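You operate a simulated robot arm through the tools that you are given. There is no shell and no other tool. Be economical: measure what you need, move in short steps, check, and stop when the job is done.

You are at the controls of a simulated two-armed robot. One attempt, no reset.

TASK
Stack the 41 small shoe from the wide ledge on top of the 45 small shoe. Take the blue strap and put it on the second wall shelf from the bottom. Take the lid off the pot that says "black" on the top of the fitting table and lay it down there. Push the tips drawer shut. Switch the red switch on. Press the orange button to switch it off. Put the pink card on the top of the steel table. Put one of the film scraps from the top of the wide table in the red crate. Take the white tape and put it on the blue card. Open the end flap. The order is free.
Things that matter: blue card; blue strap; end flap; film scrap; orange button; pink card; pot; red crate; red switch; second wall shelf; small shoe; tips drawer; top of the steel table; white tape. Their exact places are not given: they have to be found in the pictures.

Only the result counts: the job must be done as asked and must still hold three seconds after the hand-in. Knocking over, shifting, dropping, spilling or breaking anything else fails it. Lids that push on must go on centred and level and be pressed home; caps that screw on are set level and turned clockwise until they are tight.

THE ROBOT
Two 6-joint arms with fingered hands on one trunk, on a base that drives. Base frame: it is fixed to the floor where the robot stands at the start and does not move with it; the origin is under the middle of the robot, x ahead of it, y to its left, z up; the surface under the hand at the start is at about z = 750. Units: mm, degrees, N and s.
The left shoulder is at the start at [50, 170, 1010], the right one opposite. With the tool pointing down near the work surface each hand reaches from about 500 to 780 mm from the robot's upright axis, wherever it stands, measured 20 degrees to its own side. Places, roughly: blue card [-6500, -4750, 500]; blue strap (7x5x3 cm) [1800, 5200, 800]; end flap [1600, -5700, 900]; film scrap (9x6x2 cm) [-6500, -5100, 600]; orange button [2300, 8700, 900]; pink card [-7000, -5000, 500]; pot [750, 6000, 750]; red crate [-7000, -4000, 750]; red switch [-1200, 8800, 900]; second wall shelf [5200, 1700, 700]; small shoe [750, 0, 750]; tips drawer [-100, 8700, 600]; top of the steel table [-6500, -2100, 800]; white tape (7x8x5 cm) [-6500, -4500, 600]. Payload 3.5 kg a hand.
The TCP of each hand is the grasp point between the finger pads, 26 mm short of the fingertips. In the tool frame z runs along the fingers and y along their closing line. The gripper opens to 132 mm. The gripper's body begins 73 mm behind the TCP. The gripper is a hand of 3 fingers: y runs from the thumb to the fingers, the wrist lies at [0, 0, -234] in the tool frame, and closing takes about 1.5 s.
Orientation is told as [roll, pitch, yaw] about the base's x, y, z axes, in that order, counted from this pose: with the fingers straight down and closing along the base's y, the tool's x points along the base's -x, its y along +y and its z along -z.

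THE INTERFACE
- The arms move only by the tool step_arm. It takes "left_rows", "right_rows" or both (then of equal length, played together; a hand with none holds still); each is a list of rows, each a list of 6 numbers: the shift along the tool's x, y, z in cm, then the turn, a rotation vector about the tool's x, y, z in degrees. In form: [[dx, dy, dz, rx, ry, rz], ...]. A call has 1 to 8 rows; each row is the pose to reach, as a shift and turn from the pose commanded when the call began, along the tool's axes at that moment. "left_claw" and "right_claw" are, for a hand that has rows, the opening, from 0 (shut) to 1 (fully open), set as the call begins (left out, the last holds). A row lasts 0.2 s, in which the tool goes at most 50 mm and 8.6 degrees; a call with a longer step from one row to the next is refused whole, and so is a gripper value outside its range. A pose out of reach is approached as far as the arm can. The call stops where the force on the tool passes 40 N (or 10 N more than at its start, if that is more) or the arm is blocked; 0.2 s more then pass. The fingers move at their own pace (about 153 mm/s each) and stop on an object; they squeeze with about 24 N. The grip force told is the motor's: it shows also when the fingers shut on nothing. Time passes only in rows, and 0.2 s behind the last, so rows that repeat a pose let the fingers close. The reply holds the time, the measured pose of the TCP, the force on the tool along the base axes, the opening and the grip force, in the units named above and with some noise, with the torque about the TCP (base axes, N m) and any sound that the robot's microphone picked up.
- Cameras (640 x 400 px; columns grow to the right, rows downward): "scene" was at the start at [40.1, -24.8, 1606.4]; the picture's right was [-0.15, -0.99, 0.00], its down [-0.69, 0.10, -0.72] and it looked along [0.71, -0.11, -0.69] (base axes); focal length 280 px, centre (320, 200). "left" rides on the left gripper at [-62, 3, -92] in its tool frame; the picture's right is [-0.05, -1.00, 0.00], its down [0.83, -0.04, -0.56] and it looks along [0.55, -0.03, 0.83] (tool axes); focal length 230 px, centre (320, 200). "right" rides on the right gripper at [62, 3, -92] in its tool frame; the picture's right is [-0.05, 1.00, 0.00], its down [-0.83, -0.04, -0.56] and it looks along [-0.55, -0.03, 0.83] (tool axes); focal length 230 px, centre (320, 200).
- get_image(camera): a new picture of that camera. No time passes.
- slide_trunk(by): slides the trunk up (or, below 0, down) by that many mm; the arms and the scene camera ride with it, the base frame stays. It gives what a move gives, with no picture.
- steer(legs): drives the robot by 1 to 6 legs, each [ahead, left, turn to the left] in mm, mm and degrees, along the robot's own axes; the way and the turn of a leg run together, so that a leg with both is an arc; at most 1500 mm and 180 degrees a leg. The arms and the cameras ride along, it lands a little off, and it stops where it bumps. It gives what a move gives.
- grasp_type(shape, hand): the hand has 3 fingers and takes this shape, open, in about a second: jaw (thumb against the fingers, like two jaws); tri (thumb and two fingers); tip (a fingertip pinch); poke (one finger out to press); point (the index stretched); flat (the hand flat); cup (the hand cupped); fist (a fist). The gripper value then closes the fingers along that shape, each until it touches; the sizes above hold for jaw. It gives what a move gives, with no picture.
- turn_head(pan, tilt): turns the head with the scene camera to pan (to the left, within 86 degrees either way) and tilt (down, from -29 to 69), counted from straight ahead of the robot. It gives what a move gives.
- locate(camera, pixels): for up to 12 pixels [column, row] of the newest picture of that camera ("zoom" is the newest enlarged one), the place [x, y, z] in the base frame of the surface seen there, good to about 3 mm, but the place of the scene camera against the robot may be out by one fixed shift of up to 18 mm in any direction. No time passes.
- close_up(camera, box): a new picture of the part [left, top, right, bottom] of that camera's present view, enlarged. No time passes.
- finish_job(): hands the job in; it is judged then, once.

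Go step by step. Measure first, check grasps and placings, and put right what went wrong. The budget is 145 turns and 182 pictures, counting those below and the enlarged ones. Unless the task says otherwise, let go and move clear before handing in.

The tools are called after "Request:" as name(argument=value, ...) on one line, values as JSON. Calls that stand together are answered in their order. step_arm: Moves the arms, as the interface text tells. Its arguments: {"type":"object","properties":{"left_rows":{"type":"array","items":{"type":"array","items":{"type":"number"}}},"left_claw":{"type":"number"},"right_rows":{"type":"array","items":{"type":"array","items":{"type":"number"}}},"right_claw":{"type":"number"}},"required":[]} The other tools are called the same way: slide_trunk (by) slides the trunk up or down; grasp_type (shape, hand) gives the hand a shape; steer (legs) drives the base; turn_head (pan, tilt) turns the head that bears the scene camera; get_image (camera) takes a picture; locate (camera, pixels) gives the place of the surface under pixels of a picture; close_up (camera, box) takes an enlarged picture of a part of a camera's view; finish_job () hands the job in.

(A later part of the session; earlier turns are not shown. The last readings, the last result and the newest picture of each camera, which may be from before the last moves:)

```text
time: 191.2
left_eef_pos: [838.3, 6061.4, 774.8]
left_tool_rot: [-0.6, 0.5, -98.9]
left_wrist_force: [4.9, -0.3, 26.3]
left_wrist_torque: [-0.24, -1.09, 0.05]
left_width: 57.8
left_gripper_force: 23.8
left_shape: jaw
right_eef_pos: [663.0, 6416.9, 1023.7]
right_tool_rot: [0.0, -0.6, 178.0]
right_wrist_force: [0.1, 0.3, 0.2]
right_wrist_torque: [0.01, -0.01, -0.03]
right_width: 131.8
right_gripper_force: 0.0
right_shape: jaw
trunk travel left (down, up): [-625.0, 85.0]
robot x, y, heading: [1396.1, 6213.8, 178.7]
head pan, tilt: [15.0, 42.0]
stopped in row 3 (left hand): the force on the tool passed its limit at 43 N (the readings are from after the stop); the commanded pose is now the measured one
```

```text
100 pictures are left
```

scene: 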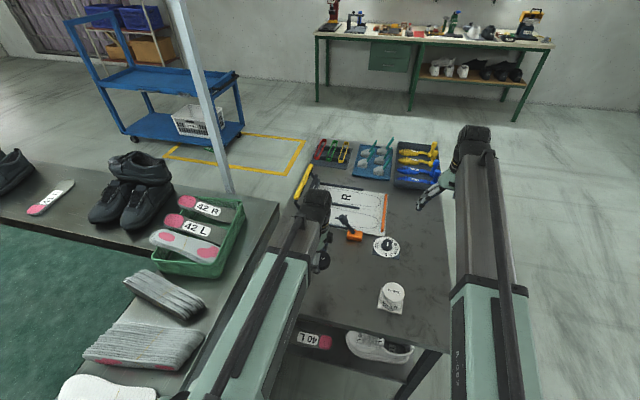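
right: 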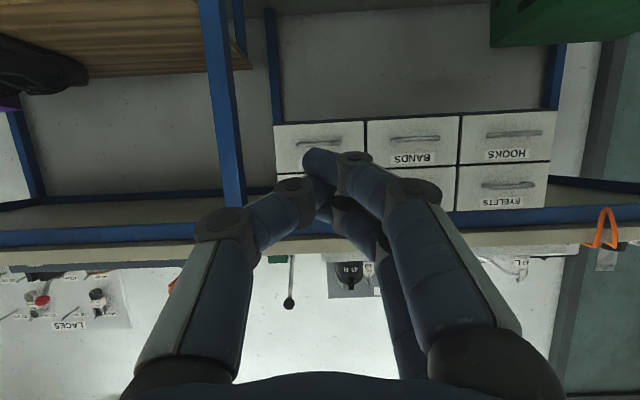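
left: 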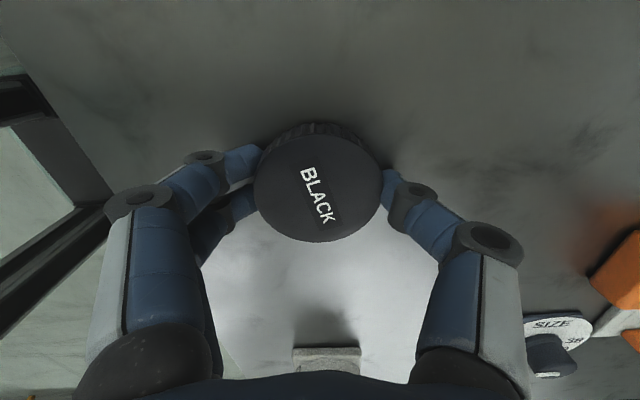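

Firm contact with the table; I release and rise.

Request:
step_arm(left_rows=[[0, 0, -0.2, 0, 0, 0], [0, 0, -0.2, 0, 0, 0], [0, 0, -0.2, 0, 0, 0], [0, 0, -4, 0, 0, 0], [0, 0, -8, 0, 0, 0], [0, 0, -12, 0, 0, 8], [0, 0, -16, 0, 0, 16], [0, 0, -20, 0, 0, 24]], left_claw=1)

Request:
step_arm(left_rows=[[0, 0, -2, 0, 0, 8], [0, 0, -4, 0, 0, 16], [0, 0, -4, 0, 0, 24], [0, 0, -4, 0, 0, 32], [0, 0, -4, 0, 0, 40], [0, 0, -4, 0, 0, 48], [0, 0, -4, 0, 0, 56]])

Request:
get_image(camera="left")

Request:
close_up(camera="scene", box=[230, 190, 450, 330])

```text
time: 191.6
left_eef_pos: [832.7, 6061.0, 781.8]
left_tool_rot: [-1.3, 0.3, -98.9]
left_wrist_force: [-12.2, 2.1, 37.8]
left_wrist_torque: [-0.74, -1.39, -0.15]
left_width: 125.6
left_gripper_force: 0.1
left_shape: jaw
right_eef_pos: [662.4, 6416.7, 1025.0]
right_tool_rot: [0.0, -0.4, 178.0]
right_wrist_force: [-0.8, 0.3, -0.5]
right_wrist_torque: [-0.02, -0.01, 0.01]
right_width: 132.2
right_gripper_force: 0.1
right_shape: jaw
trunk travel left (down, up): [-625.0, 85.0]
robot x, y, heading: [1392.5, 6217.2, 178.9]
head pan, tilt: [15.0, 42.0]
stopped in row 2 (left hand): the force on the tool passed its limit at 45 N (the readings are from after the stop); the commanded pose is now the measured one
```

```text
time: 193.2
left_eef_pos: [837.1, 6059.5, 816.6]
left_tool_rot: [-0.9, -0.6, -155.1]
left_wrist_force: [-0.4, -0.1, 0.0]
left_wrist_torque: [0.0, 0.01, 0.0]
left_width: 131.8
left_gripper_force: 0.0
left_shape: jaw
right_eef_pos: [661.6, 6416.0, 1023.5]
right_tool_rot: [0.0, -0.6, 178.1]
right_wrist_force: [0.6, 0.3, 0.3]
right_wrist_torque: [-0.03, 0.0, -0.01]
right_width: 132.0
right_gripper_force: 0.0
right_shape: jaw
trunk travel left (down, up): [-625.0, 85.0]
robot x, y, heading: [1395.0, 6214.6, 178.9]
head pan, tilt: [15.0, 42.0]
```

```text
99 pictures are left
```

left: 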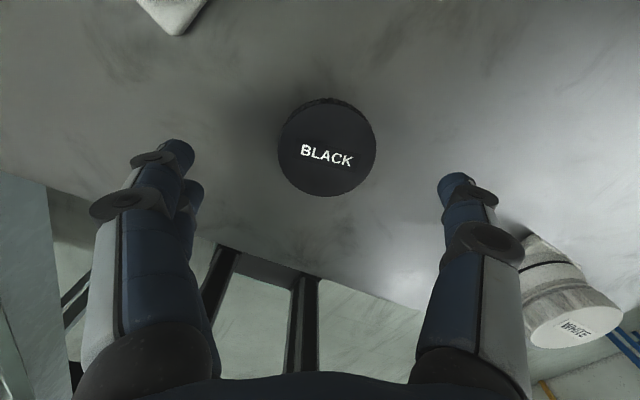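

```text
2.86 times, centred on (340, 260) of scene
```

zoom: 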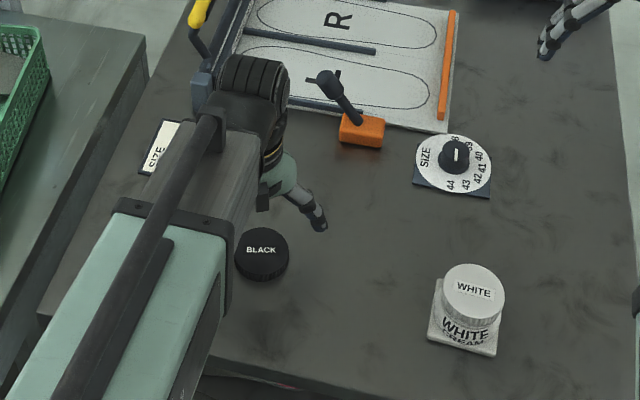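

The lid lies on the table. I raise the left hand fully, and check the open pot.

Request:
step_arm(left_rows=[[0, 0, -4, 0, 0, 0], [0, 0, -8, 0, 0, 0], [0, 0, -12, 0, 0, 6], [-2, 0, -16, 0, 0, 12], [-6, 0, -20, 0, 0, 18], [-10, 0, -22, 0, 0, 24]])

Request:
get_image(camera="left")

```text
refused: row 5 steps farther than a row can; nothing moved
```

```text
97 pictures are left
```

left: 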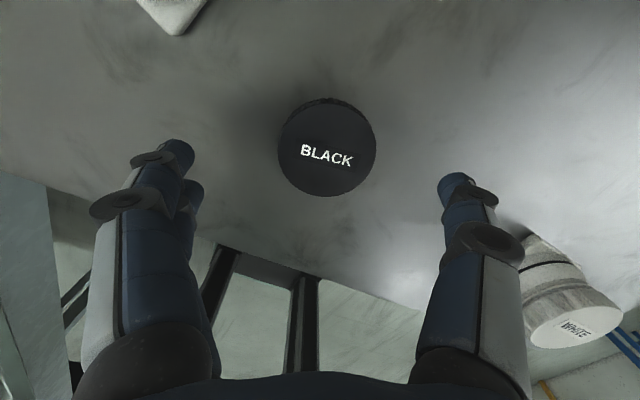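

Request:
step_arm(left_rows=[[0, 0, -4, 0, 0, 0], [0, 0, -8, 0, 0, 0], [0, 0, -12, 0, 0, 6], [-1, 0, -16, 0, 0, 12], [-4, 0, -19, 0, 0, 18], [-8, 0, -21, 0, 0, 24]])

Request:
get_image(camera="left")

```text
time: 194.6
left_eef_pos: [767.4, 6024.5, 1027.6]
left_tool_rot: [-0.6, -0.7, -178.9]
left_wrist_force: [-0.4, 0.2, 0.8]
left_wrist_torque: [0.05, 0.02, -0.03]
left_width: 131.9
left_gripper_force: 0.1
left_shape: jaw
right_eef_pos: [661.5, 6414.7, 1022.5]
right_tool_rot: [0.0, -0.5, 178.1]
right_wrist_force: [-0.2, -0.1, 0.9]
right_wrist_torque: [0.02, -0.02, 0.0]
right_width: 131.8
right_gripper_force: 0.0
right_shape: jaw
trunk travel left (down, up): [-625.0, 85.0]
robot x, y, heading: [1397.0, 6215.9, 178.8]
head pan, tilt: [15.0, 42.0]
```

```text
96 pictures are left
```

left: 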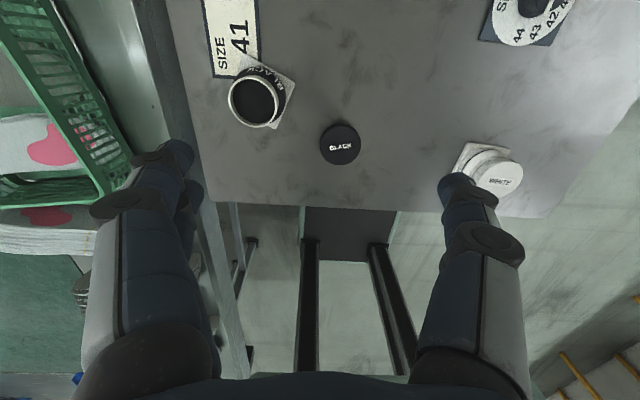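

The black pot stands open and its lid lies beside it. Next the strap: I back away, drive around the post to the line's outer side, staying clear, and look.

Request:
steer(legs=[[-1450, 0, 0], [0, 1200, 0]])

Request:
turn_head(pan=-10, tilt=35)

Request:
get_image(camera="scene")

```text
time: 207.5
left_eef_pos: [2199.6, 4802.7, 1027.8]
left_tool_rot: [-0.5, -0.8, -179.0]
left_wrist_force: [0.3, 0.2, 0.0]
left_wrist_torque: [0.03, 0.02, 0.0]
left_width: 132.2
left_gripper_force: 0.0
left_shape: jaw
right_eef_pos: [2095.8, 5194.8, 1023.4]
right_tool_rot: [0.1, -0.5, 177.8]
right_wrist_force: [0.0, -1.7, -0.1]
right_wrist_torque: [0.01, -0.01, -0.03]
right_width: 132.1
right_gripper_force: 0.1
right_shape: jaw
trunk travel left (down, up): [-625.0, 85.0]
robot x, y, heading: [2828.7, 4990.5, 178.4]
head pan, tilt: [15.0, 42.0]
```

```text
time: 208.4
left_eef_pos: [2199.4, 4803.3, 1027.8]
left_tool_rot: [-0.5, -0.8, -179.1]
left_wrist_force: [0.9, -0.1, 0.3]
left_wrist_torque: [0.01, 0.02, -0.02]
left_width: 131.9
left_gripper_force: 0.1
left_shape: jaw
right_eef_pos: [2095.6, 5195.9, 1022.6]
right_tool_rot: [-0.1, -0.5, 177.8]
right_wrist_force: [1.3, 0.6, -0.1]
right_wrist_torque: [0.05, 0.0, -0.01]
right_width: 132.0
right_gripper_force: 0.0
right_shape: jaw
trunk travel left (down, up): [-625.0, 85.0]
robot x, y, heading: [2829.7, 4989.3, 178.5]
head pan, tilt: [-10.0, 35.0]
```

```text
95 pictures are left
```

scene: 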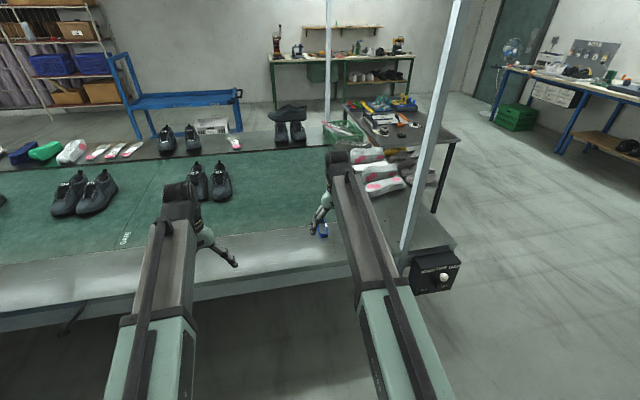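

The strap shows at (322,230) by the right fingers. I locate it and drive 330 mm ahead.

Request:
close_up(camera="scene", box=[270, 190, 390, 265])

Request:
locate(camera="scene", pixels=[[322, 232], [326, 228], [316, 232], [330, 238], [310, 250], [405, 250]])

Request:
steer(legs=[[310, 0, 1.5]])

Request:
get_image(camera="right")

```text
5.33 times, centred on (330, 228) of scene
```

zoom: 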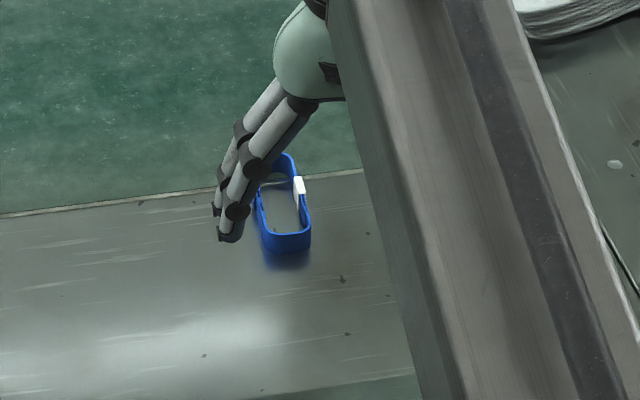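

```text
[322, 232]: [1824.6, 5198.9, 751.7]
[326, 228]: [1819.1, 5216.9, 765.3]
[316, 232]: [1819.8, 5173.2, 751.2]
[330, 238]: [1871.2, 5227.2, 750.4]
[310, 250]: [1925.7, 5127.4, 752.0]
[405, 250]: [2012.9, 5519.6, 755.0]
```

```text
time: 210.5
left_eef_pos: [1903.6, 4793.8, 1028.3]
left_tool_rot: [-0.6, -0.7, -177.8]
left_wrist_force: [-0.4, 0.0, -0.2]
left_wrist_torque: [0.01, -0.01, 0.03]
left_width: 132.0
left_gripper_force: 0.0
left_shape: jaw
right_eef_pos: [1791.6, 5183.8, 1023.3]
right_tool_rot: [0.0, -0.5, 179.0]
right_wrist_force: [-0.7, 0.0, -0.4]
right_wrist_torque: [0.03, -0.04, -0.01]
right_width: 132.1
right_gripper_force: 0.0
right_shape: jaw
trunk travel left (down, up): [-625.0, 85.0]
robot x, y, heading: [2528.7, 4995.0, 179.9]
head pan, tilt: [-10.0, 35.0]
```

```text
93 pictures are left
```

right: 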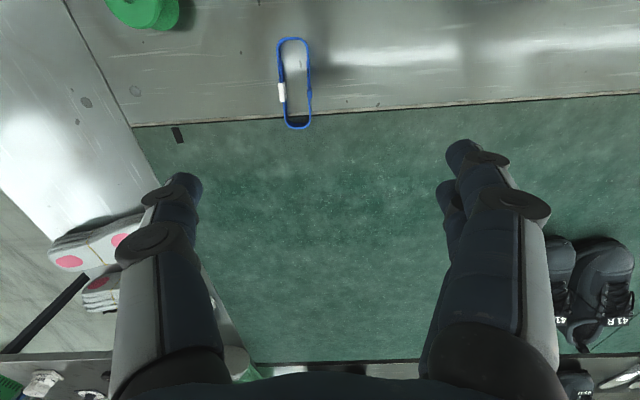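

Request:
locate(camera="right", pixels=[[293, 40], [281, 70], [308, 75], [297, 126], [281, 95], [310, 110], [288, 128], [296, 80], [305, 126]])

Request:
close_up(camera="right", box=[240, 20, 360, 140])

```text
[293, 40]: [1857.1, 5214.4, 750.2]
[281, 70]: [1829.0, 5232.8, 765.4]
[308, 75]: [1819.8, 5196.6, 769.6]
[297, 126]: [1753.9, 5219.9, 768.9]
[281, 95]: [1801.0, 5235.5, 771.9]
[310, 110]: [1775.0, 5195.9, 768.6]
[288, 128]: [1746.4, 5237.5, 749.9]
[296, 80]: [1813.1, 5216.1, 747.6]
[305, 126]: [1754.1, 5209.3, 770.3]
```

```text
3.33 times, centred on (300, 80) of right
```

zoom: 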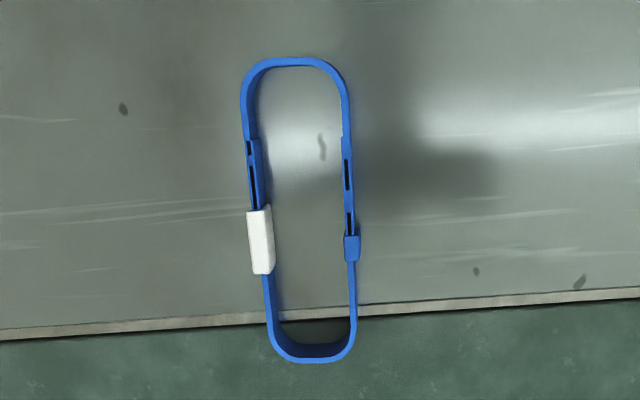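

The strap loop spans x 1754–1857, y 5195–5236, z 750–771. I lower the right hand over its middle at (1803, 5216) to z 779.

Request:
step_arm(right_rows=[[0.5, -1.6, 4, 0, 0, 0], [1.05, -3.25, 8, 0, 0, 0], [1.05, -3.25, 12, 0, 0, 0], [1.05, -3.25, 16, 0, 0, 0], [1.05, -3.25, 19, 0, 0, 0], [1.05, -3.25, 21, 0, 0, 0]])

Request:
get_image(camera="right")

```text
time: 211.9
left_eef_pos: [1903.8, 4792.8, 1026.8]
left_tool_rot: [-0.6, -0.8, -177.7]
left_wrist_force: [0.5, -0.5, 0.0]
left_wrist_torque: [0.02, 0.03, 0.0]
left_width: 131.9
left_gripper_force: 0.1
left_shape: jaw
right_eef_pos: [1801.6, 5216.3, 812.2]
right_tool_rot: [0.0, -0.4, 179.1]
right_wrist_force: [0.3, -0.4, 0.2]
right_wrist_torque: [0.04, 0.04, -0.01]
right_width: 132.1
right_gripper_force: 0.0
right_shape: jaw
trunk travel left (down, up): [-625.0, 85.0]
robot x, y, heading: [2528.3, 4995.3, 179.7]
head pan, tilt: [-10.0, 35.0]
```

```text
91 pictures are left
```

right: 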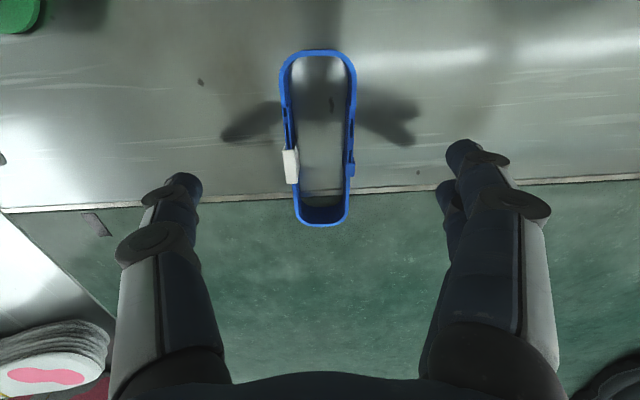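

Request:
step_arm(right_rows=[[0, 0, 2, 0, 0, 0], [0, 0, 3, 0, 0, 0]])

Request:
step_arm(right_rows=[[0, 0, 0, 0, 0, 0], [0, 0, 0, 0, 0, 0], [0, 0, 0, 0, 0, 0], [0, 0, 0, 0, 0, 0], [0, 0, 0, 0, 0, 0], [0, 0, 0, 0, 0, 0]], right_claw=0)

Request:
step_arm(right_rows=[[0, 0, -2, 0, 0, 0], [0, 0, -5, 0, 0, 0], [0, 0, -10, 0, 0, 0], [0, 0, -15, 0, 0, 0], [0, 0, -20, 0, 0, 0], [0, 0, -25, 0, 0, 0]])

Request:
get_image(camera="right")

```text
time: 212.5
left_eef_pos: [1904.5, 4793.8, 1027.7]
left_tool_rot: [-0.6, -0.8, -177.9]
left_wrist_force: [-0.1, -0.3, 0.6]
left_wrist_torque: [0.01, -0.02, -0.02]
left_width: 131.8
left_gripper_force: 0.2
left_shape: jaw
right_eef_pos: [1801.0, 5214.8, 783.4]
right_tool_rot: [-0.1, -0.6, 179.1]
right_wrist_force: [0.4, 0.9, -1.1]
right_wrist_torque: [0.04, -0.01, 0.02]
right_width: 131.9
right_gripper_force: 0.1
right_shape: jaw
trunk travel left (down, up): [-625.0, 85.0]
robot x, y, heading: [2529.5, 4993.8, 179.6]
head pan, tilt: [-10.0, 35.0]
```

```text
time: 213.9
left_eef_pos: [1905.5, 4793.0, 1028.3]
left_tool_rot: [-0.6, -0.8, -177.8]
left_wrist_force: [0.5, -0.3, 0.7]
left_wrist_torque: [0.03, -0.03, 0.03]
left_width: 131.8
left_gripper_force: 0.0
left_shape: jaw
right_eef_pos: [1802.6, 5215.1, 783.7]
right_tool_rot: [0.0, -0.5, 179.1]
right_wrist_force: [-0.2, -0.6, 0.3]
right_wrist_torque: [0.02, 0.01, 0.01]
right_width: 36.3
right_gripper_force: 23.8
right_shape: jaw
trunk travel left (down, up): [-625.0, 85.0]
robot x, y, heading: [2530.0, 4996.4, 179.9]
head pan, tilt: [-10.0, 35.0]
```

```text
time: 215.3
left_eef_pos: [1904.5, 4793.5, 1027.2]
left_tool_rot: [-0.5, -0.7, -177.9]
left_wrist_force: [-0.5, 0.0, 1.0]
left_wrist_torque: [-0.02, -0.03, 0.02]
left_width: 132.0
left_gripper_force: 0.0
left_shape: jaw
right_eef_pos: [1801.7, 5215.7, 1033.9]
right_tool_rot: [-0.1, -0.5, 179.1]
right_wrist_force: [-0.5, 0.2, -0.7]
right_wrist_torque: [0.02, 0.01, 0.02]
right_width: 36.4
right_gripper_force: 24.1
right_shape: jaw
trunk travel left (down, up): [-625.0, 85.0]
robot x, y, heading: [2533.0, 4997.2, 179.7]
head pan, tilt: [-10.0, 35.0]
```

```text
90 pictures are left
```

right: 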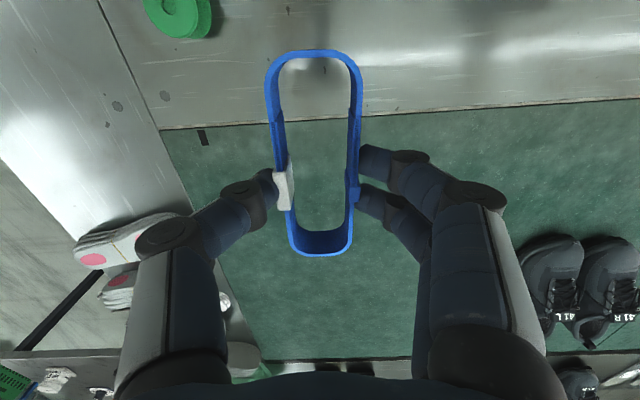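

The strap is held (36 mm). I back away, turn around toward the wall rack and look.

Request:
steer(legs=[[-700, 0, 0], [0, 0, 120]])

Request:
turn_head(pan=0, tilt=20)

Request:
get_image(camera="scene")

```text
time: 224.0
left_eef_pos: [3688.7, 4528.2, 1027.9]
left_tool_rot: [-0.6, -0.8, -60.8]
left_wrist_force: [0.1, -0.5, 0.1]
left_wrist_torque: [0.05, 0.0, 0.02]
left_width: 131.8
left_gripper_force: 0.1
left_shape: jaw
right_eef_pos: [3359.3, 4243.9, 1033.1]
right_tool_rot: [0.1, -0.6, -63.9]
right_wrist_force: [-0.2, -0.2, 0.1]
right_wrist_torque: [0.01, 0.0, -0.01]
right_width: 36.0
right_gripper_force: 24.0
right_shape: jaw
trunk travel left (down, up): [-625.0, 85.0]
robot x, y, heading: [3224.5, 4993.1, -63.1]
head pan, tilt: [-10.0, 35.0]
```

```text
time: 224.7
left_eef_pos: [3689.5, 4528.7, 1027.7]
left_tool_rot: [-0.6, -0.8, -60.8]
left_wrist_force: [-0.4, -0.1, 0.6]
left_wrist_torque: [0.0, -0.04, 0.01]
left_width: 132.2
left_gripper_force: 0.0
left_shape: jaw
right_eef_pos: [3358.5, 4244.6, 1033.1]
right_tool_rot: [0.0, -0.5, -63.9]
right_wrist_force: [0.0, -1.0, -0.7]
right_wrist_torque: [-0.02, 0.0, 0.01]
right_width: 36.1
right_gripper_force: 24.2
right_shape: jaw
trunk travel left (down, up): [-625.0, 85.0]
robot x, y, heading: [3222.5, 4992.7, -63.1]
head pan, tilt: [0.0, 20.0]
```

```text
89 pictures are left
```

scene: 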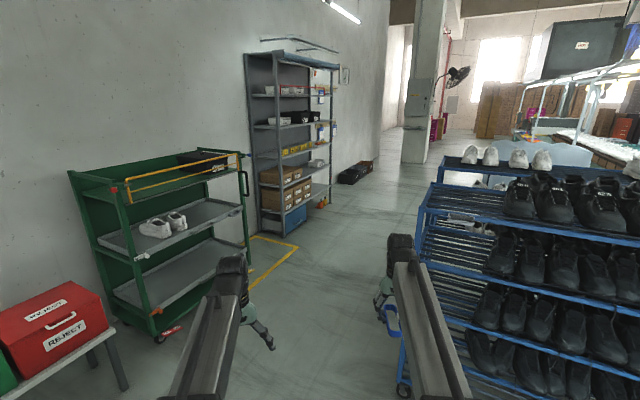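

Request:
close_up(camera="scene", box=[230, 40, 360, 245])

Request:
locate(camera="scene", pixels=[[440, 200], [420, 230], [405, 390], [245, 205], [165, 340], [262, 232], [325, 200], [290, 210], [295, 155], [310, 165], [285, 240], [330, 130]])

```text
1.95 times, centred on (295, 142) of scene
```

zoom: 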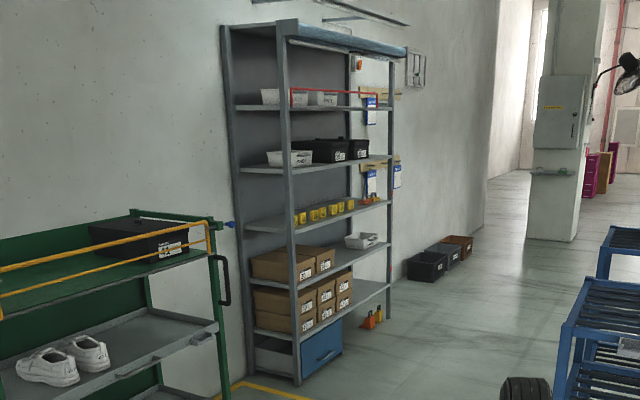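

```text
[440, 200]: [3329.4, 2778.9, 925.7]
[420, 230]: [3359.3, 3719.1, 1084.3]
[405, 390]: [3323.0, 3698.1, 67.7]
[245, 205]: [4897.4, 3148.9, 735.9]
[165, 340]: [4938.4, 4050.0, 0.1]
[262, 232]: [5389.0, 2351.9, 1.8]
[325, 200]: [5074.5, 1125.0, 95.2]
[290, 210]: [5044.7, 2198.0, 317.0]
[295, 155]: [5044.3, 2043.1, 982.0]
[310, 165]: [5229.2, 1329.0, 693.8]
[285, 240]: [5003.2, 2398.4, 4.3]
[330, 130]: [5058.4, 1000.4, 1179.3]
```

From the bottom: first shelf at z≈320-370 (boxes), second at z≈690 (boxes left, a grey tray right). I drive down the corridor between trolley and green cart (x≈4120) to y≈1850, then face the rack.

Request:
steer(legs=[[0, 0, -27], [0, 900, 0], [1100, 0, 0], [1100, 0, 0], [950, 0, 0], [0, 0, 90]])

Request:
turn_head(pan=0, tilt=35)

Request:
get_image(camera="scene")

```text
time: 249.5
left_eef_pos: [4819.8, 2078.1, 1027.9]
left_tool_rot: [-0.6, -0.7, 3.5]
left_wrist_force: [-0.1, 0.9, 0.2]
left_wrist_torque: [0.04, 0.03, 0.01]
left_width: 131.6
left_gripper_force: 0.1
left_shape: jaw
right_eef_pos: [4935.0, 1657.8, 1033.5]
right_tool_rot: [0.0, -0.5, 0.4]
right_wrist_force: [0.6, 0.4, -0.6]
right_wrist_torque: [0.02, -0.04, 0.0]
right_width: 35.8
right_gripper_force: 24.6
right_shape: jaw
trunk travel left (down, up): [-625.0, 85.0]
robot x, y, heading: [4200.0, 1857.8, 1.2]
head pan, tilt: [0.0, 20.0]
```

```text
time: 250.2
left_eef_pos: [4820.6, 2079.6, 1028.6]
left_tool_rot: [-0.5, -0.9, 3.6]
left_wrist_force: [0.3, 0.8, -0.1]
left_wrist_torque: [0.01, 0.03, -0.02]
left_width: 132.0
left_gripper_force: 0.1
left_shape: jaw
right_eef_pos: [4934.1, 1658.5, 1033.1]
right_tool_rot: [0.0, -0.5, 0.5]
right_wrist_force: [0.4, 0.2, 0.2]
right_wrist_torque: [0.0, -0.04, 0.0]
right_width: 36.0
right_gripper_force: 23.6
right_shape: jaw
trunk travel left (down, up): [-625.0, 85.0]
robot x, y, heading: [4198.4, 1859.9, 1.4]
head pan, tilt: [0.0, 35.0]
```

```text
87 pictures are left
```

scene: 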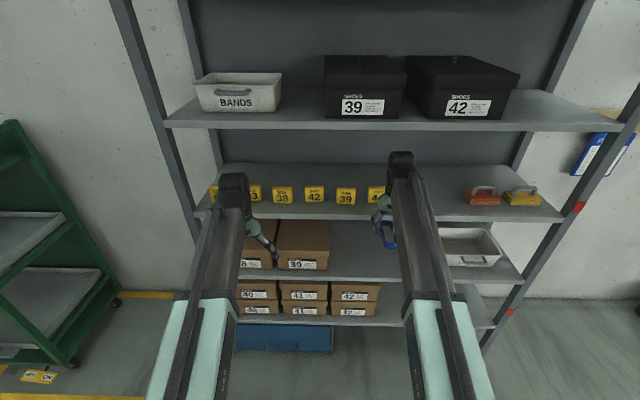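

The free stretch of the second shelf is between the boxes and the grey tray, right below the right hand. I lower the trunk 250 mm and measure.

Request:
slide_trunk(by=-250)

Request:
get_image(camera="scene")

Request:
get_image(camera="right")

```text
time: 252.8
left_eef_pos: [4819.1, 2079.0, 777.8]
left_tool_rot: [-0.6, -0.8, 3.6]
left_wrist_force: [1.3, 0.3, -0.2]
left_wrist_torque: [-0.01, -0.03, 0.02]
left_width: 131.9
left_gripper_force: 0.1
left_shape: jaw
right_eef_pos: [4933.5, 1658.6, 782.5]
right_tool_rot: [0.0, -0.5, 0.5]
right_wrist_force: [0.4, -0.7, -1.0]
right_wrist_torque: [0.02, -0.03, -0.01]
right_width: 36.0
right_gripper_force: 23.6
right_shape: jaw
trunk travel left (down, up): [-375.0, 335.0]
robot x, y, heading: [4200.7, 1863.4, 1.3]
head pan, tilt: [0.0, 35.0]
```

```text
86 pictures are left
```

scene: 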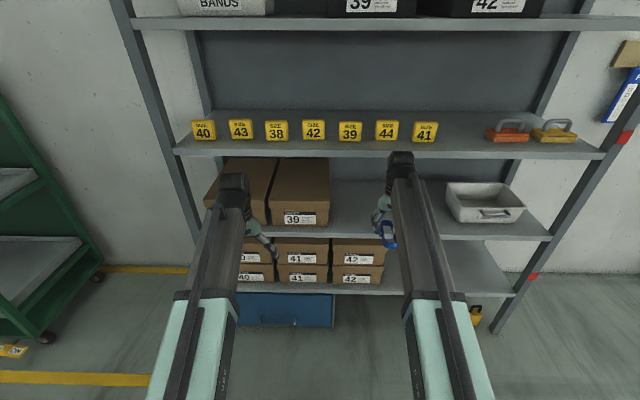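

```text
85 pictures are left
```

right: 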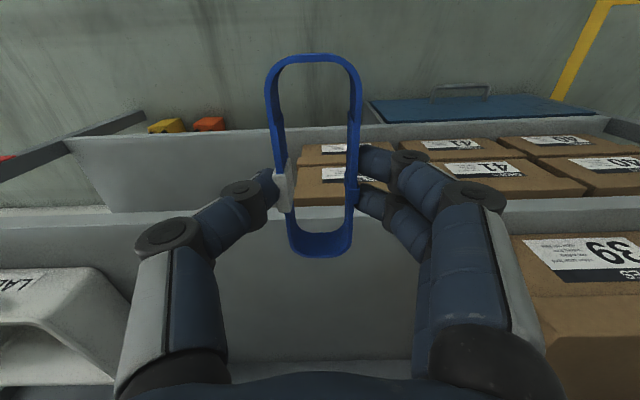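

Request:
locate(camera="scene", pixels=[[350, 210], [370, 232], [350, 155], [450, 232], [445, 210], [328, 220], [330, 195], [450, 157], [370, 190]])

Request:
locate(camera="right", pixels=[[330, 300], [250, 205], [320, 210], [100, 300], [520, 240], [320, 350], [410, 300]])

```text
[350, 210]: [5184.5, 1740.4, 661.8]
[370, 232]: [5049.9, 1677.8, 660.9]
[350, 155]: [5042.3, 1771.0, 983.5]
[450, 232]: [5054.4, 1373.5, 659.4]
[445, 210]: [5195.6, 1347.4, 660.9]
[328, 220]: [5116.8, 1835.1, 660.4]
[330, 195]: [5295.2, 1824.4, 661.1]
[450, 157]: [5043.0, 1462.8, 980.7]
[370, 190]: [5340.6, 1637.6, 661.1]
```

```text
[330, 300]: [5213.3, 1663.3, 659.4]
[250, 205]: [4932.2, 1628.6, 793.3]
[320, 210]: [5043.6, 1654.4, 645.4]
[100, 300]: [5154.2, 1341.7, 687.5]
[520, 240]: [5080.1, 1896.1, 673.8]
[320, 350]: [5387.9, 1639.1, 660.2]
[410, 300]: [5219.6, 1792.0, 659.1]
```

Shelf D: top z 660, front edge x 5043, free from y≈1400 to 1830; the shelf above has its front at z≈981. I pitch the right hand 30° forward, lower to z 740, pull the left hand back, then drive ahead 165 mm.

Request:
step_arm(right_rows=[[0, 0, 1, 0, -7.5, 0], [0, 0, 2, 0, -15, 0], [0, 0, 3, 0, -22.5, 0], [0, 0, 4.2, 0, -30, 0]], left_rows=[[3, 0, 0, 0, 0, 0], [6, 0, 0, 0, 0, 0], [9, 0, 0, 0, 0, 0], [12, 0, 0, 0, 0, 0]])

Request:
steer(legs=[[165, 0, 0]])

Request:
get_image(camera="right")

Request:
get_image(camera="scene")

```text
time: 253.8
left_eef_pos: [4699.7, 2073.3, 777.0]
left_tool_rot: [-0.6, -0.7, 3.6]
left_wrist_force: [-0.8, -0.9, 0.1]
left_wrist_torque: [0.02, -0.01, 0.01]
left_width: 132.1
left_gripper_force: 0.0
left_shape: jaw
right_eef_pos: [4933.9, 1657.5, 742.4]
right_tool_rot: [-0.1, -30.7, 0.6]
right_wrist_force: [0.6, -1.4, -1.4]
right_wrist_torque: [0.02, 0.01, -0.04]
right_width: 35.8
right_gripper_force: 23.7
right_shape: jaw
trunk travel left (down, up): [-375.0, 335.0]
robot x, y, heading: [4199.6, 1861.9, 1.0]
head pan, tilt: [0.0, 35.0]
```

```text
time: 255.2
left_eef_pos: [4862.5, 2077.8, 777.0]
left_tool_rot: [-0.7, -0.9, 3.7]
left_wrist_force: [-0.5, 0.3, 0.2]
left_wrist_torque: [0.01, 0.0, 0.01]
left_width: 131.9
left_gripper_force: 0.0
left_shape: jaw
right_eef_pos: [5098.2, 1662.8, 742.2]
right_tool_rot: [-0.1, -30.5, 0.6]
right_wrist_force: [0.6, 0.1, -0.8]
right_wrist_torque: [0.0, 0.0, 0.02]
right_width: 35.7
right_gripper_force: 23.8
right_shape: jaw
trunk travel left (down, up): [-375.0, 335.0]
robot x, y, heading: [4367.0, 1868.4, 1.3]
head pan, tilt: [0.0, 35.0]
```

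```text
84 pictures are left
```

right: 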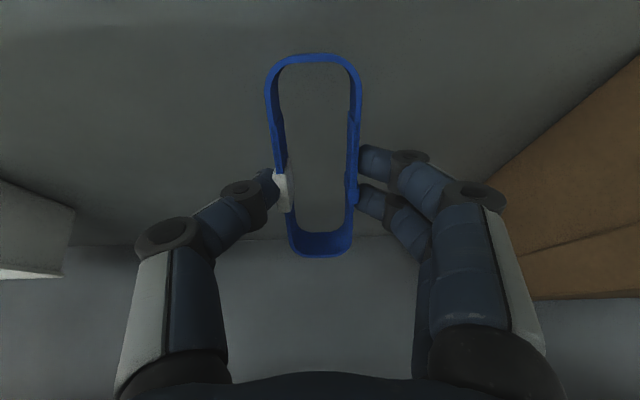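

```text
83 pictures are left
```

scene: 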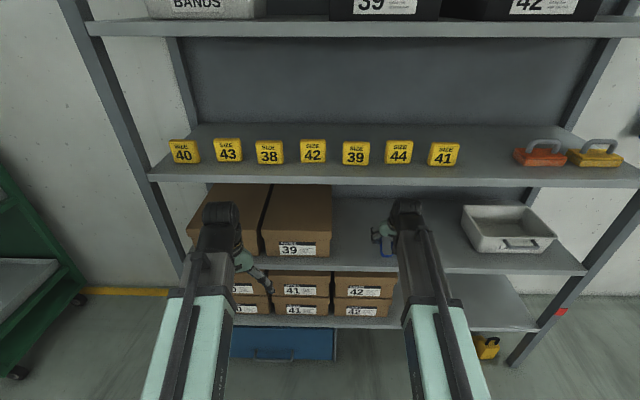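

The strap is inside over the shelf. I lower until the nose touches.

Request:
step_arm(right_rows=[[0.5, 0, 0.87, 0, 0, 0], [1.0, 0, 1.73, 0, 0, 0], [1.25, 0, 2.17, 0, 0, 0], [1.4, 0, 2.42, 0, 0, 0], [1.5, 0, 2.6, 0, 0, 0], [1.6, 0, 2.77, 0, 0, 0]])

Request:
get_image(camera="right")

```text
time: 256.6
left_eef_pos: [4862.4, 2078.2, 776.6]
left_tool_rot: [-0.6, -0.9, 3.7]
left_wrist_force: [-1.5, -0.6, 0.3]
left_wrist_torque: [0.02, 0.02, 0.02]
left_width: 131.9
left_gripper_force: 0.0
left_shape: jaw
right_eef_pos: [5098.9, 1662.7, 711.0]
right_tool_rot: [0.0, -30.6, 0.5]
right_wrist_force: [1.6, -0.3, 5.2]
right_wrist_torque: [-0.02, 0.13, 0.01]
right_width: 35.9
right_gripper_force: 23.6
right_shape: jaw
trunk travel left (down, up): [-375.0, 335.0]
robot x, y, heading: [4365.6, 1865.6, 1.4]
head pan, tilt: [0.0, 35.0]
```

```text
82 pictures are left
```

right: 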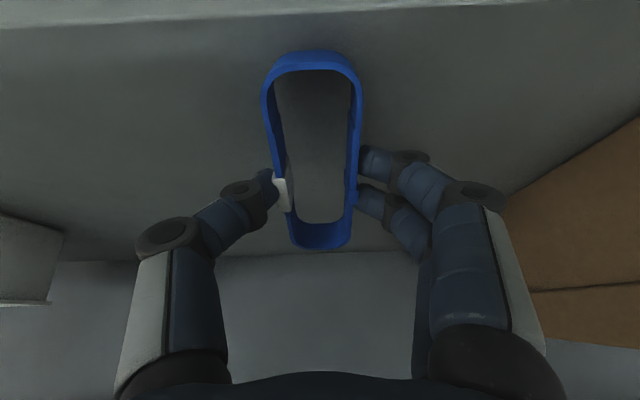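

The nose touches (5 N). I open slightly so that the strap settles.

Request:
step_arm(right_rows=[[0, 0, 0, 0, 0, 0], [0, 0, 0, 0, 0, 0], [0, 0, 0, 0, 0, 0], [0, 0, 0, 0, 0, 0]], right_claw=0.5)

Request:
get_image(camera="right")

```text
time: 257.6
left_eef_pos: [4863.6, 2078.1, 777.5]
left_tool_rot: [-0.6, -0.8, 3.7]
left_wrist_force: [-0.5, 0.3, 0.3]
left_wrist_torque: [0.0, 0.01, 0.0]
left_width: 131.9
left_gripper_force: 0.0
left_shape: jaw
right_eef_pos: [5097.2, 1662.4, 710.3]
right_tool_rot: [0.0, -30.7, 0.6]
right_wrist_force: [0.3, 0.2, 0.5]
right_wrist_torque: [-0.03, 0.0, 0.01]
right_width: 65.4
right_gripper_force: 0.1
right_shape: jaw
trunk travel left (down, up): [-375.0, 335.0]
robot x, y, heading: [4362.1, 1865.3, 1.3]
head pan, tilt: [0.0, 35.0]
```

```text
81 pictures are left
```

right: 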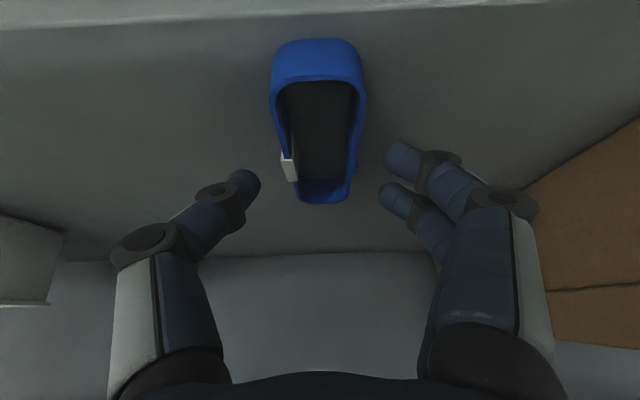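

The strap lies flat. I pull the hand back and up a bit, then drive back.

Request:
step_arm(right_rows=[[0, 0, -2, 0, 0, 0], [0, 0, -5, 0, 0, 0]], right_claw=0.6)

Request:
steer(legs=[[-450, 0, 0]])

Request:
get_image(camera="scene")

Request:
close_up(camera="scene", box=[320, 140, 480, 260])

```text
time: 258.2
left_eef_pos: [4862.8, 2077.4, 776.5]
left_tool_rot: [-0.5, -0.8, 3.7]
left_wrist_force: [0.1, 0.0, -0.1]
left_wrist_torque: [-0.01, 0.0, 0.02]
left_width: 131.7
left_gripper_force: 0.1
left_shape: jaw
right_eef_pos: [5071.6, 1659.6, 753.3]
right_tool_rot: [0.0, -30.5, 0.5]
right_wrist_force: [0.1, 0.2, -0.2]
right_wrist_torque: [-0.01, -0.01, -0.02]
right_width: 79.0
right_gripper_force: 0.1
right_shape: jaw
trunk travel left (down, up): [-375.0, 335.0]
robot x, y, heading: [4361.7, 1865.5, 1.2]
head pan, tilt: [0.0, 35.0]
```

```text
time: 260.9
left_eef_pos: [4422.3, 2064.6, 777.8]
left_tool_rot: [-0.7, -0.8, 3.2]
left_wrist_force: [-0.2, 0.2, 0.6]
left_wrist_torque: [0.01, -0.01, 0.0]
left_width: 131.9
left_gripper_force: 0.1
left_shape: jaw
right_eef_pos: [4629.7, 1645.1, 753.3]
right_tool_rot: [0.0, -30.5, 0.1]
right_wrist_force: [0.2, -0.1, 0.6]
right_wrist_torque: [0.01, -0.01, 0.0]
right_width: 78.8
right_gripper_force: 0.1
right_shape: jaw
trunk travel left (down, up): [-375.0, 335.0]
robot x, y, heading: [3917.5, 1859.5, 0.8]
head pan, tilt: [0.0, 35.0]
```

```text
80 pictures are left
```

scene: 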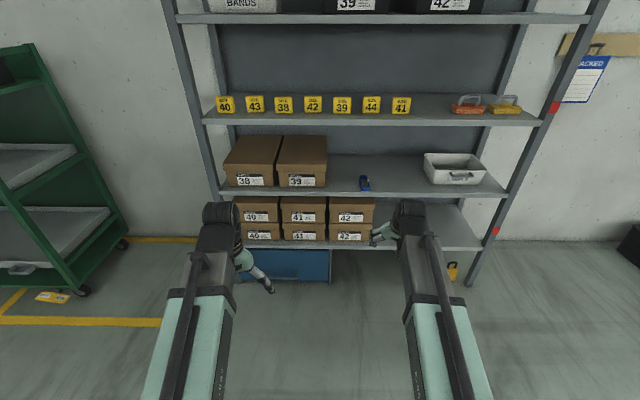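

```text
3.33 times, centred on (400, 200) of scene
```

zoom: 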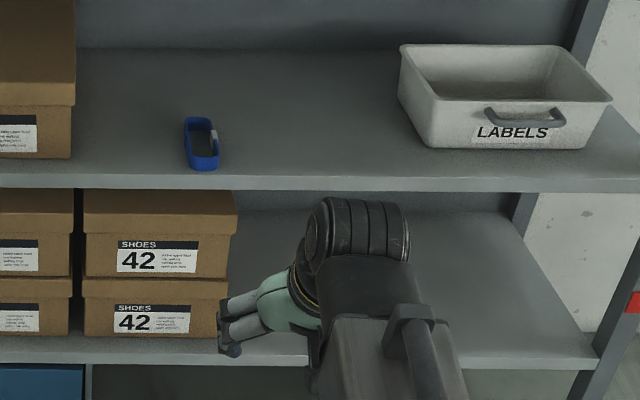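

The strap lies on the second shelf (zoom (202,143)). Now to the end flap: I restore trunk and hand posture, turn to face -y and look.

Request:
slide_trunk(by=250)

Request:
step_arm(right_rows=[[0, 0, 0, 0, 7.5, 0], [0, 0, 0, 0, 15, 0], [0, 0, 0, 0, 22.5, 0], [0, 0, 0, 0, 30, 0]], right_claw=1)

Request:
steer(legs=[[-300, 0, 0], [0, 0, -90]])

Request:
turn_head(pan=0, tilt=15)

Request:
get_image(camera="scene")

```text
time: 263.5
left_eef_pos: [4421.1, 2064.5, 1026.5]
left_tool_rot: [-0.5, -0.8, 3.2]
left_wrist_force: [-0.7, -0.2, 0.2]
left_wrist_torque: [0.03, -0.02, 0.0]
left_width: 131.9
left_gripper_force: 0.0
left_shape: jaw
right_eef_pos: [4629.1, 1645.1, 1001.9]
right_tool_rot: [0.0, -30.5, 0.1]
right_wrist_force: [-0.4, -0.1, 0.1]
right_wrist_torque: [-0.01, -0.03, 0.02]
right_width: 78.6
right_gripper_force: 0.1
right_shape: jaw
trunk travel left (down, up): [-625.0, 85.0]
robot x, y, heading: [3920.9, 1858.6, 0.9]
head pan, tilt: [0.0, 35.0]
```

```text
time: 264.5
left_eef_pos: [4421.0, 2064.3, 1026.7]
left_tool_rot: [-0.6, -0.8, 3.1]
left_wrist_force: [-0.6, 0.2, 0.4]
left_wrist_torque: [-0.06, -0.04, 0.01]
left_width: 132.0
left_gripper_force: 0.1
left_shape: jaw
right_eef_pos: [4628.7, 1644.2, 1004.0]
right_tool_rot: [0.0, -0.4, 0.1]
right_wrist_force: [-0.1, -0.4, -0.5]
right_wrist_torque: [-0.01, 0.04, 0.03]
right_width: 131.7
right_gripper_force: 0.0
right_shape: jaw
trunk travel left (down, up): [-625.0, 85.0]
robot x, y, heading: [3919.0, 1856.3, 0.9]
head pan, tilt: [0.0, 35.0]
```

```text
time: 270.3
left_eef_pos: [3850.1, 1357.5, 1027.2]
left_tool_rot: [-0.5, -0.9, -85.2]
left_wrist_force: [0.6, 0.3, 1.0]
left_wrist_torque: [-0.02, -0.03, 0.01]
left_width: 132.0
left_gripper_force: 0.0
left_shape: jaw
right_eef_pos: [3437.2, 1137.8, 1004.1]
right_tool_rot: [0.0, -0.5, -88.3]
right_wrist_force: [-0.2, -0.5, 0.0]
right_wrist_torque: [-0.02, 0.02, -0.03]
right_width: 132.2
right_gripper_force: 0.1
right_shape: jaw
trunk travel left (down, up): [-625.0, 85.0]
robot x, y, heading: [3629.2, 1851.7, -87.5]
head pan, tilt: [0.0, 35.0]
```

```text
time: 271.1
left_eef_pos: [3851.1, 1356.8, 1026.4]
left_tool_rot: [-0.6, -0.8, -85.2]
left_wrist_force: [-0.3, -1.1, -0.7]
left_wrist_torque: [0.03, 0.0, -0.02]
left_width: 132.0
left_gripper_force: 0.1
left_shape: jaw
right_eef_pos: [3437.6, 1137.5, 1003.7]
right_tool_rot: [0.0, -0.5, -88.3]
right_wrist_force: [0.2, 0.2, 0.5]
right_wrist_torque: [-0.02, -0.01, -0.03]
right_width: 131.8
right_gripper_force: 0.0
right_shape: jaw
trunk travel left (down, up): [-625.0, 85.0]
robot x, y, heading: [3629.6, 1852.4, -87.2]
head pan, tilt: [0.0, 15.0]
```

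```text
78 pictures are left
```

scene: 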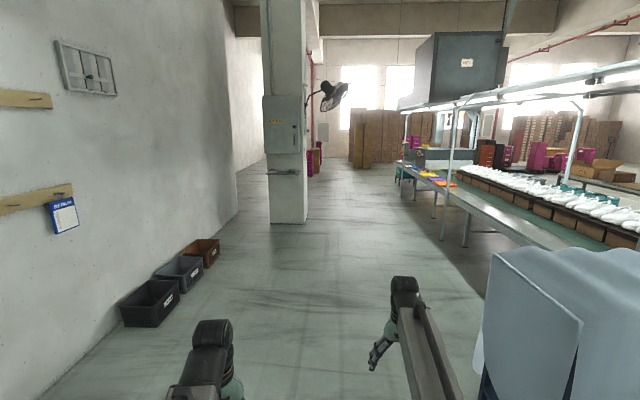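

Request:
locate(camera="scene", pixels=[[308, 215], [270, 222], [440, 235], [490, 330], [405, 180], [440, 155], [455, 150], [420, 160], [330, 95], [475, 330]])

Request:
close_up(camera="scene", box=[380, 100, 520, 220])

```text
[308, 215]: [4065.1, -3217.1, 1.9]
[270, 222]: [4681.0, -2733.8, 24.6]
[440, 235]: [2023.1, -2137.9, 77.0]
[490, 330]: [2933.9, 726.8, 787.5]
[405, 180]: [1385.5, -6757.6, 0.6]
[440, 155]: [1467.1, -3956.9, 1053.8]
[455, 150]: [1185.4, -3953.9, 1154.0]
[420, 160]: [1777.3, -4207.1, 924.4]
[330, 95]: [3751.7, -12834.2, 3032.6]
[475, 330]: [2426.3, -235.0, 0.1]
```

```text
3.33 times, centred on (450, 160) of scene
```

zoom: 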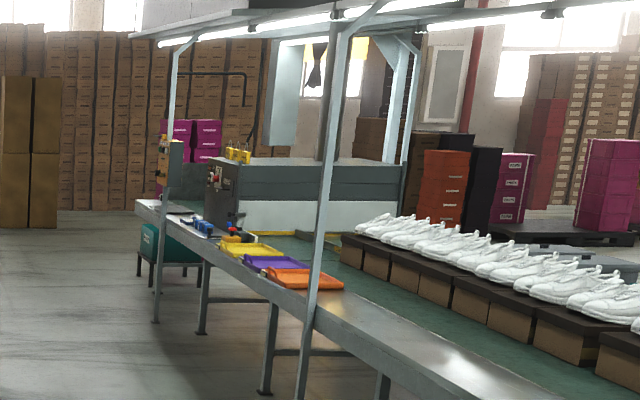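

The corridor is clear. I drive along -y to about (2950, -4400).

Request:
steer(legs=[[0, 0, -2.7], [1300, 100, 0], [1200, 0, 0], [1250, -400, 0], [1250, -300, 0], [1200, 0, 0]])

Request:
turn_head(pan=-30, tilt=20)

Request:
get_image(camera="scene")

```text
time: 301.6
left_eef_pos: [2993.2, -4810.0, 1026.6]
left_tool_rot: [-0.7, -0.7, -90.2]
left_wrist_force: [0.3, -0.2, 0.5]
left_wrist_torque: [-0.02, -0.04, -0.01]
left_width: 131.7
left_gripper_force: 0.0
left_shape: jaw
right_eef_pos: [2564.2, -4993.4, 1002.4]
right_tool_rot: [0.0, -0.5, -93.1]
right_wrist_force: [1.2, -0.8, 0.0]
right_wrist_torque: [0.0, 0.04, -0.03]
right_width: 132.0
right_gripper_force: 0.1
right_shape: jaw
trunk travel left (down, up): [-625.0, 85.0]
robot x, y, heading: [2819.5, -4298.8, -92.2]
head pan, tilt: [0.0, 15.0]
```

```text
time: 302.6
left_eef_pos: [2994.0, -4809.7, 1025.6]
left_tool_rot: [-0.6, -0.8, -90.1]
left_wrist_force: [-0.6, -0.4, -0.2]
left_wrist_torque: [0.0, 0.0, -0.01]
left_width: 131.8
left_gripper_force: 0.1
left_shape: jaw
right_eef_pos: [2563.7, -4993.4, 1004.2]
right_tool_rot: [0.0, -0.4, -93.0]
right_wrist_force: [0.5, -1.0, 0.2]
right_wrist_torque: [0.0, 0.02, -0.04]
right_width: 131.6
right_gripper_force: 0.1
right_shape: jaw
trunk travel left (down, up): [-625.0, 85.0]
robot x, y, heading: [2812.0, -4300.0, -92.4]
head pan, tilt: [-30.0, 20.0]
```

```text
76 pictures are left
```

scene: 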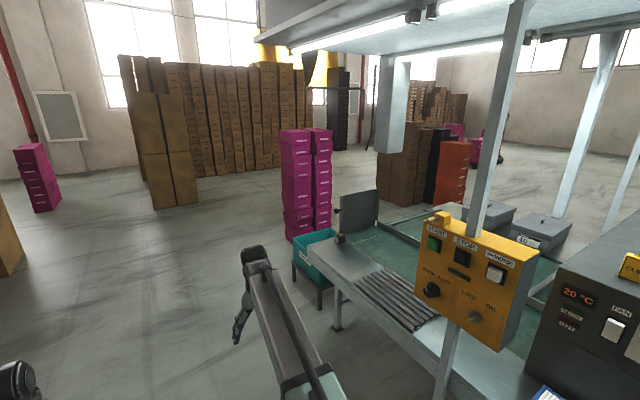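

Request:
close_up(camera="scene", box=[290, 170, 450, 290])

Request:
locate(camera="scene", pixels=[[345, 205], [372, 195], [345, 228], [374, 220], [340, 240], [322, 252], [338, 325], [410, 310], [470, 260], [400, 230], [355, 255]])

```text
3.33 times, centred on (370, 230) of scene
```

zoom: 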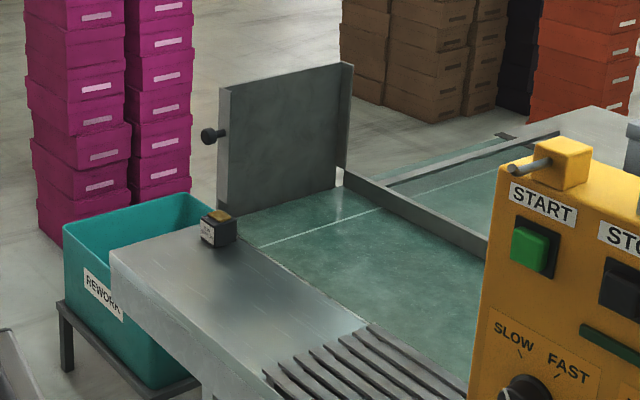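

```text
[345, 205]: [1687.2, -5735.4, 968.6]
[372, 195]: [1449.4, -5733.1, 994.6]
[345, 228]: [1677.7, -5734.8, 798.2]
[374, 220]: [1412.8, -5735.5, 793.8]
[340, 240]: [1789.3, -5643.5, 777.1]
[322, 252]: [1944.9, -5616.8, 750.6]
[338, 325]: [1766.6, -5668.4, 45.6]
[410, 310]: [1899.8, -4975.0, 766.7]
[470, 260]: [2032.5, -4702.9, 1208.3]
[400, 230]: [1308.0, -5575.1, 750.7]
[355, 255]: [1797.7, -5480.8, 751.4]
```

The end flap is the grey panel at y≈-5735 (x 1400–1750, z 750–1000) with a black knob at its left edge, zoom (210,136). I drive closer to (2770, -5450), face it and look.

Request:
steer(legs=[[1150, 0, 0], [0, 0, -88]])

Request:
turn_head(pan=15, tilt=30)

Request:
get_image(camera="scene")

Request:
close_up(camera="scene", box=[220, 120, 380, 260])

```text
time: 312.1
left_eef_pos: [2262.1, -5625.1, 1026.9]
left_tool_rot: [-0.6, -0.8, -178.5]
left_wrist_force: [1.1, -0.3, -0.5]
left_wrist_torque: [0.01, -0.06, 0.04]
left_width: 131.7
left_gripper_force: 0.0
left_shape: jaw
right_eef_pos: [2068.1, -5199.4, 1003.8]
right_tool_rot: [0.0, -0.5, 178.4]
right_wrist_force: [0.1, 0.4, -0.9]
right_wrist_torque: [-0.02, 0.0, 0.02]
right_width: 131.7
right_gripper_force: 0.2
right_shape: jaw
trunk travel left (down, up): [-625.0, 85.0]
robot x, y, heading: [2768.6, -5432.2, 179.0]
head pan, tilt: [-30.0, 20.0]
```

```text
time: 313.3
left_eef_pos: [2262.6, -5623.6, 1027.6]
left_tool_rot: [-0.6, -0.8, -178.5]
left_wrist_force: [-0.2, 1.0, -0.2]
left_wrist_torque: [-0.02, 0.0, 0.0]
left_width: 131.7
left_gripper_force: 0.0
left_shape: jaw
right_eef_pos: [2068.8, -5199.8, 1003.7]
right_tool_rot: [0.0, -0.5, 178.5]
right_wrist_force: [-0.4, -0.8, 0.3]
right_wrist_torque: [0.0, -0.03, -0.02]
right_width: 131.7
right_gripper_force: 0.0
right_shape: jaw
trunk travel left (down, up): [-625.0, 85.0]
robot x, y, heading: [2768.7, -5429.0, 179.2]
head pan, tilt: [15.0, 30.0]
```

```text
74 pictures are left
```

scene: 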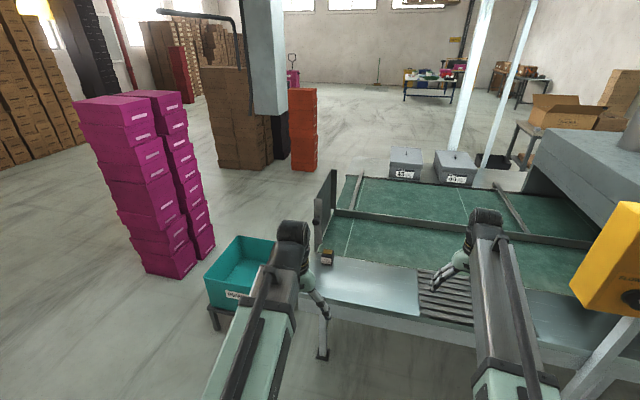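

```text
2.86 times, centred on (300, 190) of scene
```

zoom: 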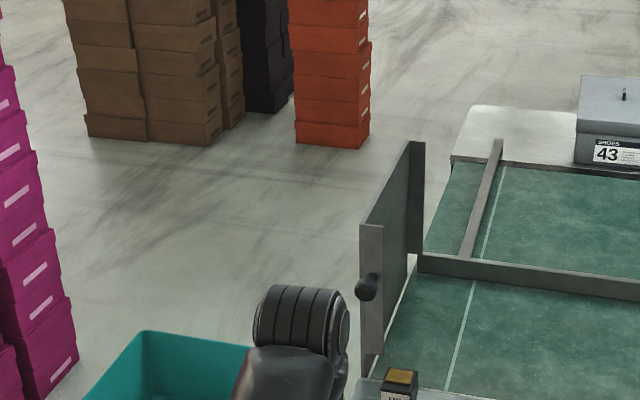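

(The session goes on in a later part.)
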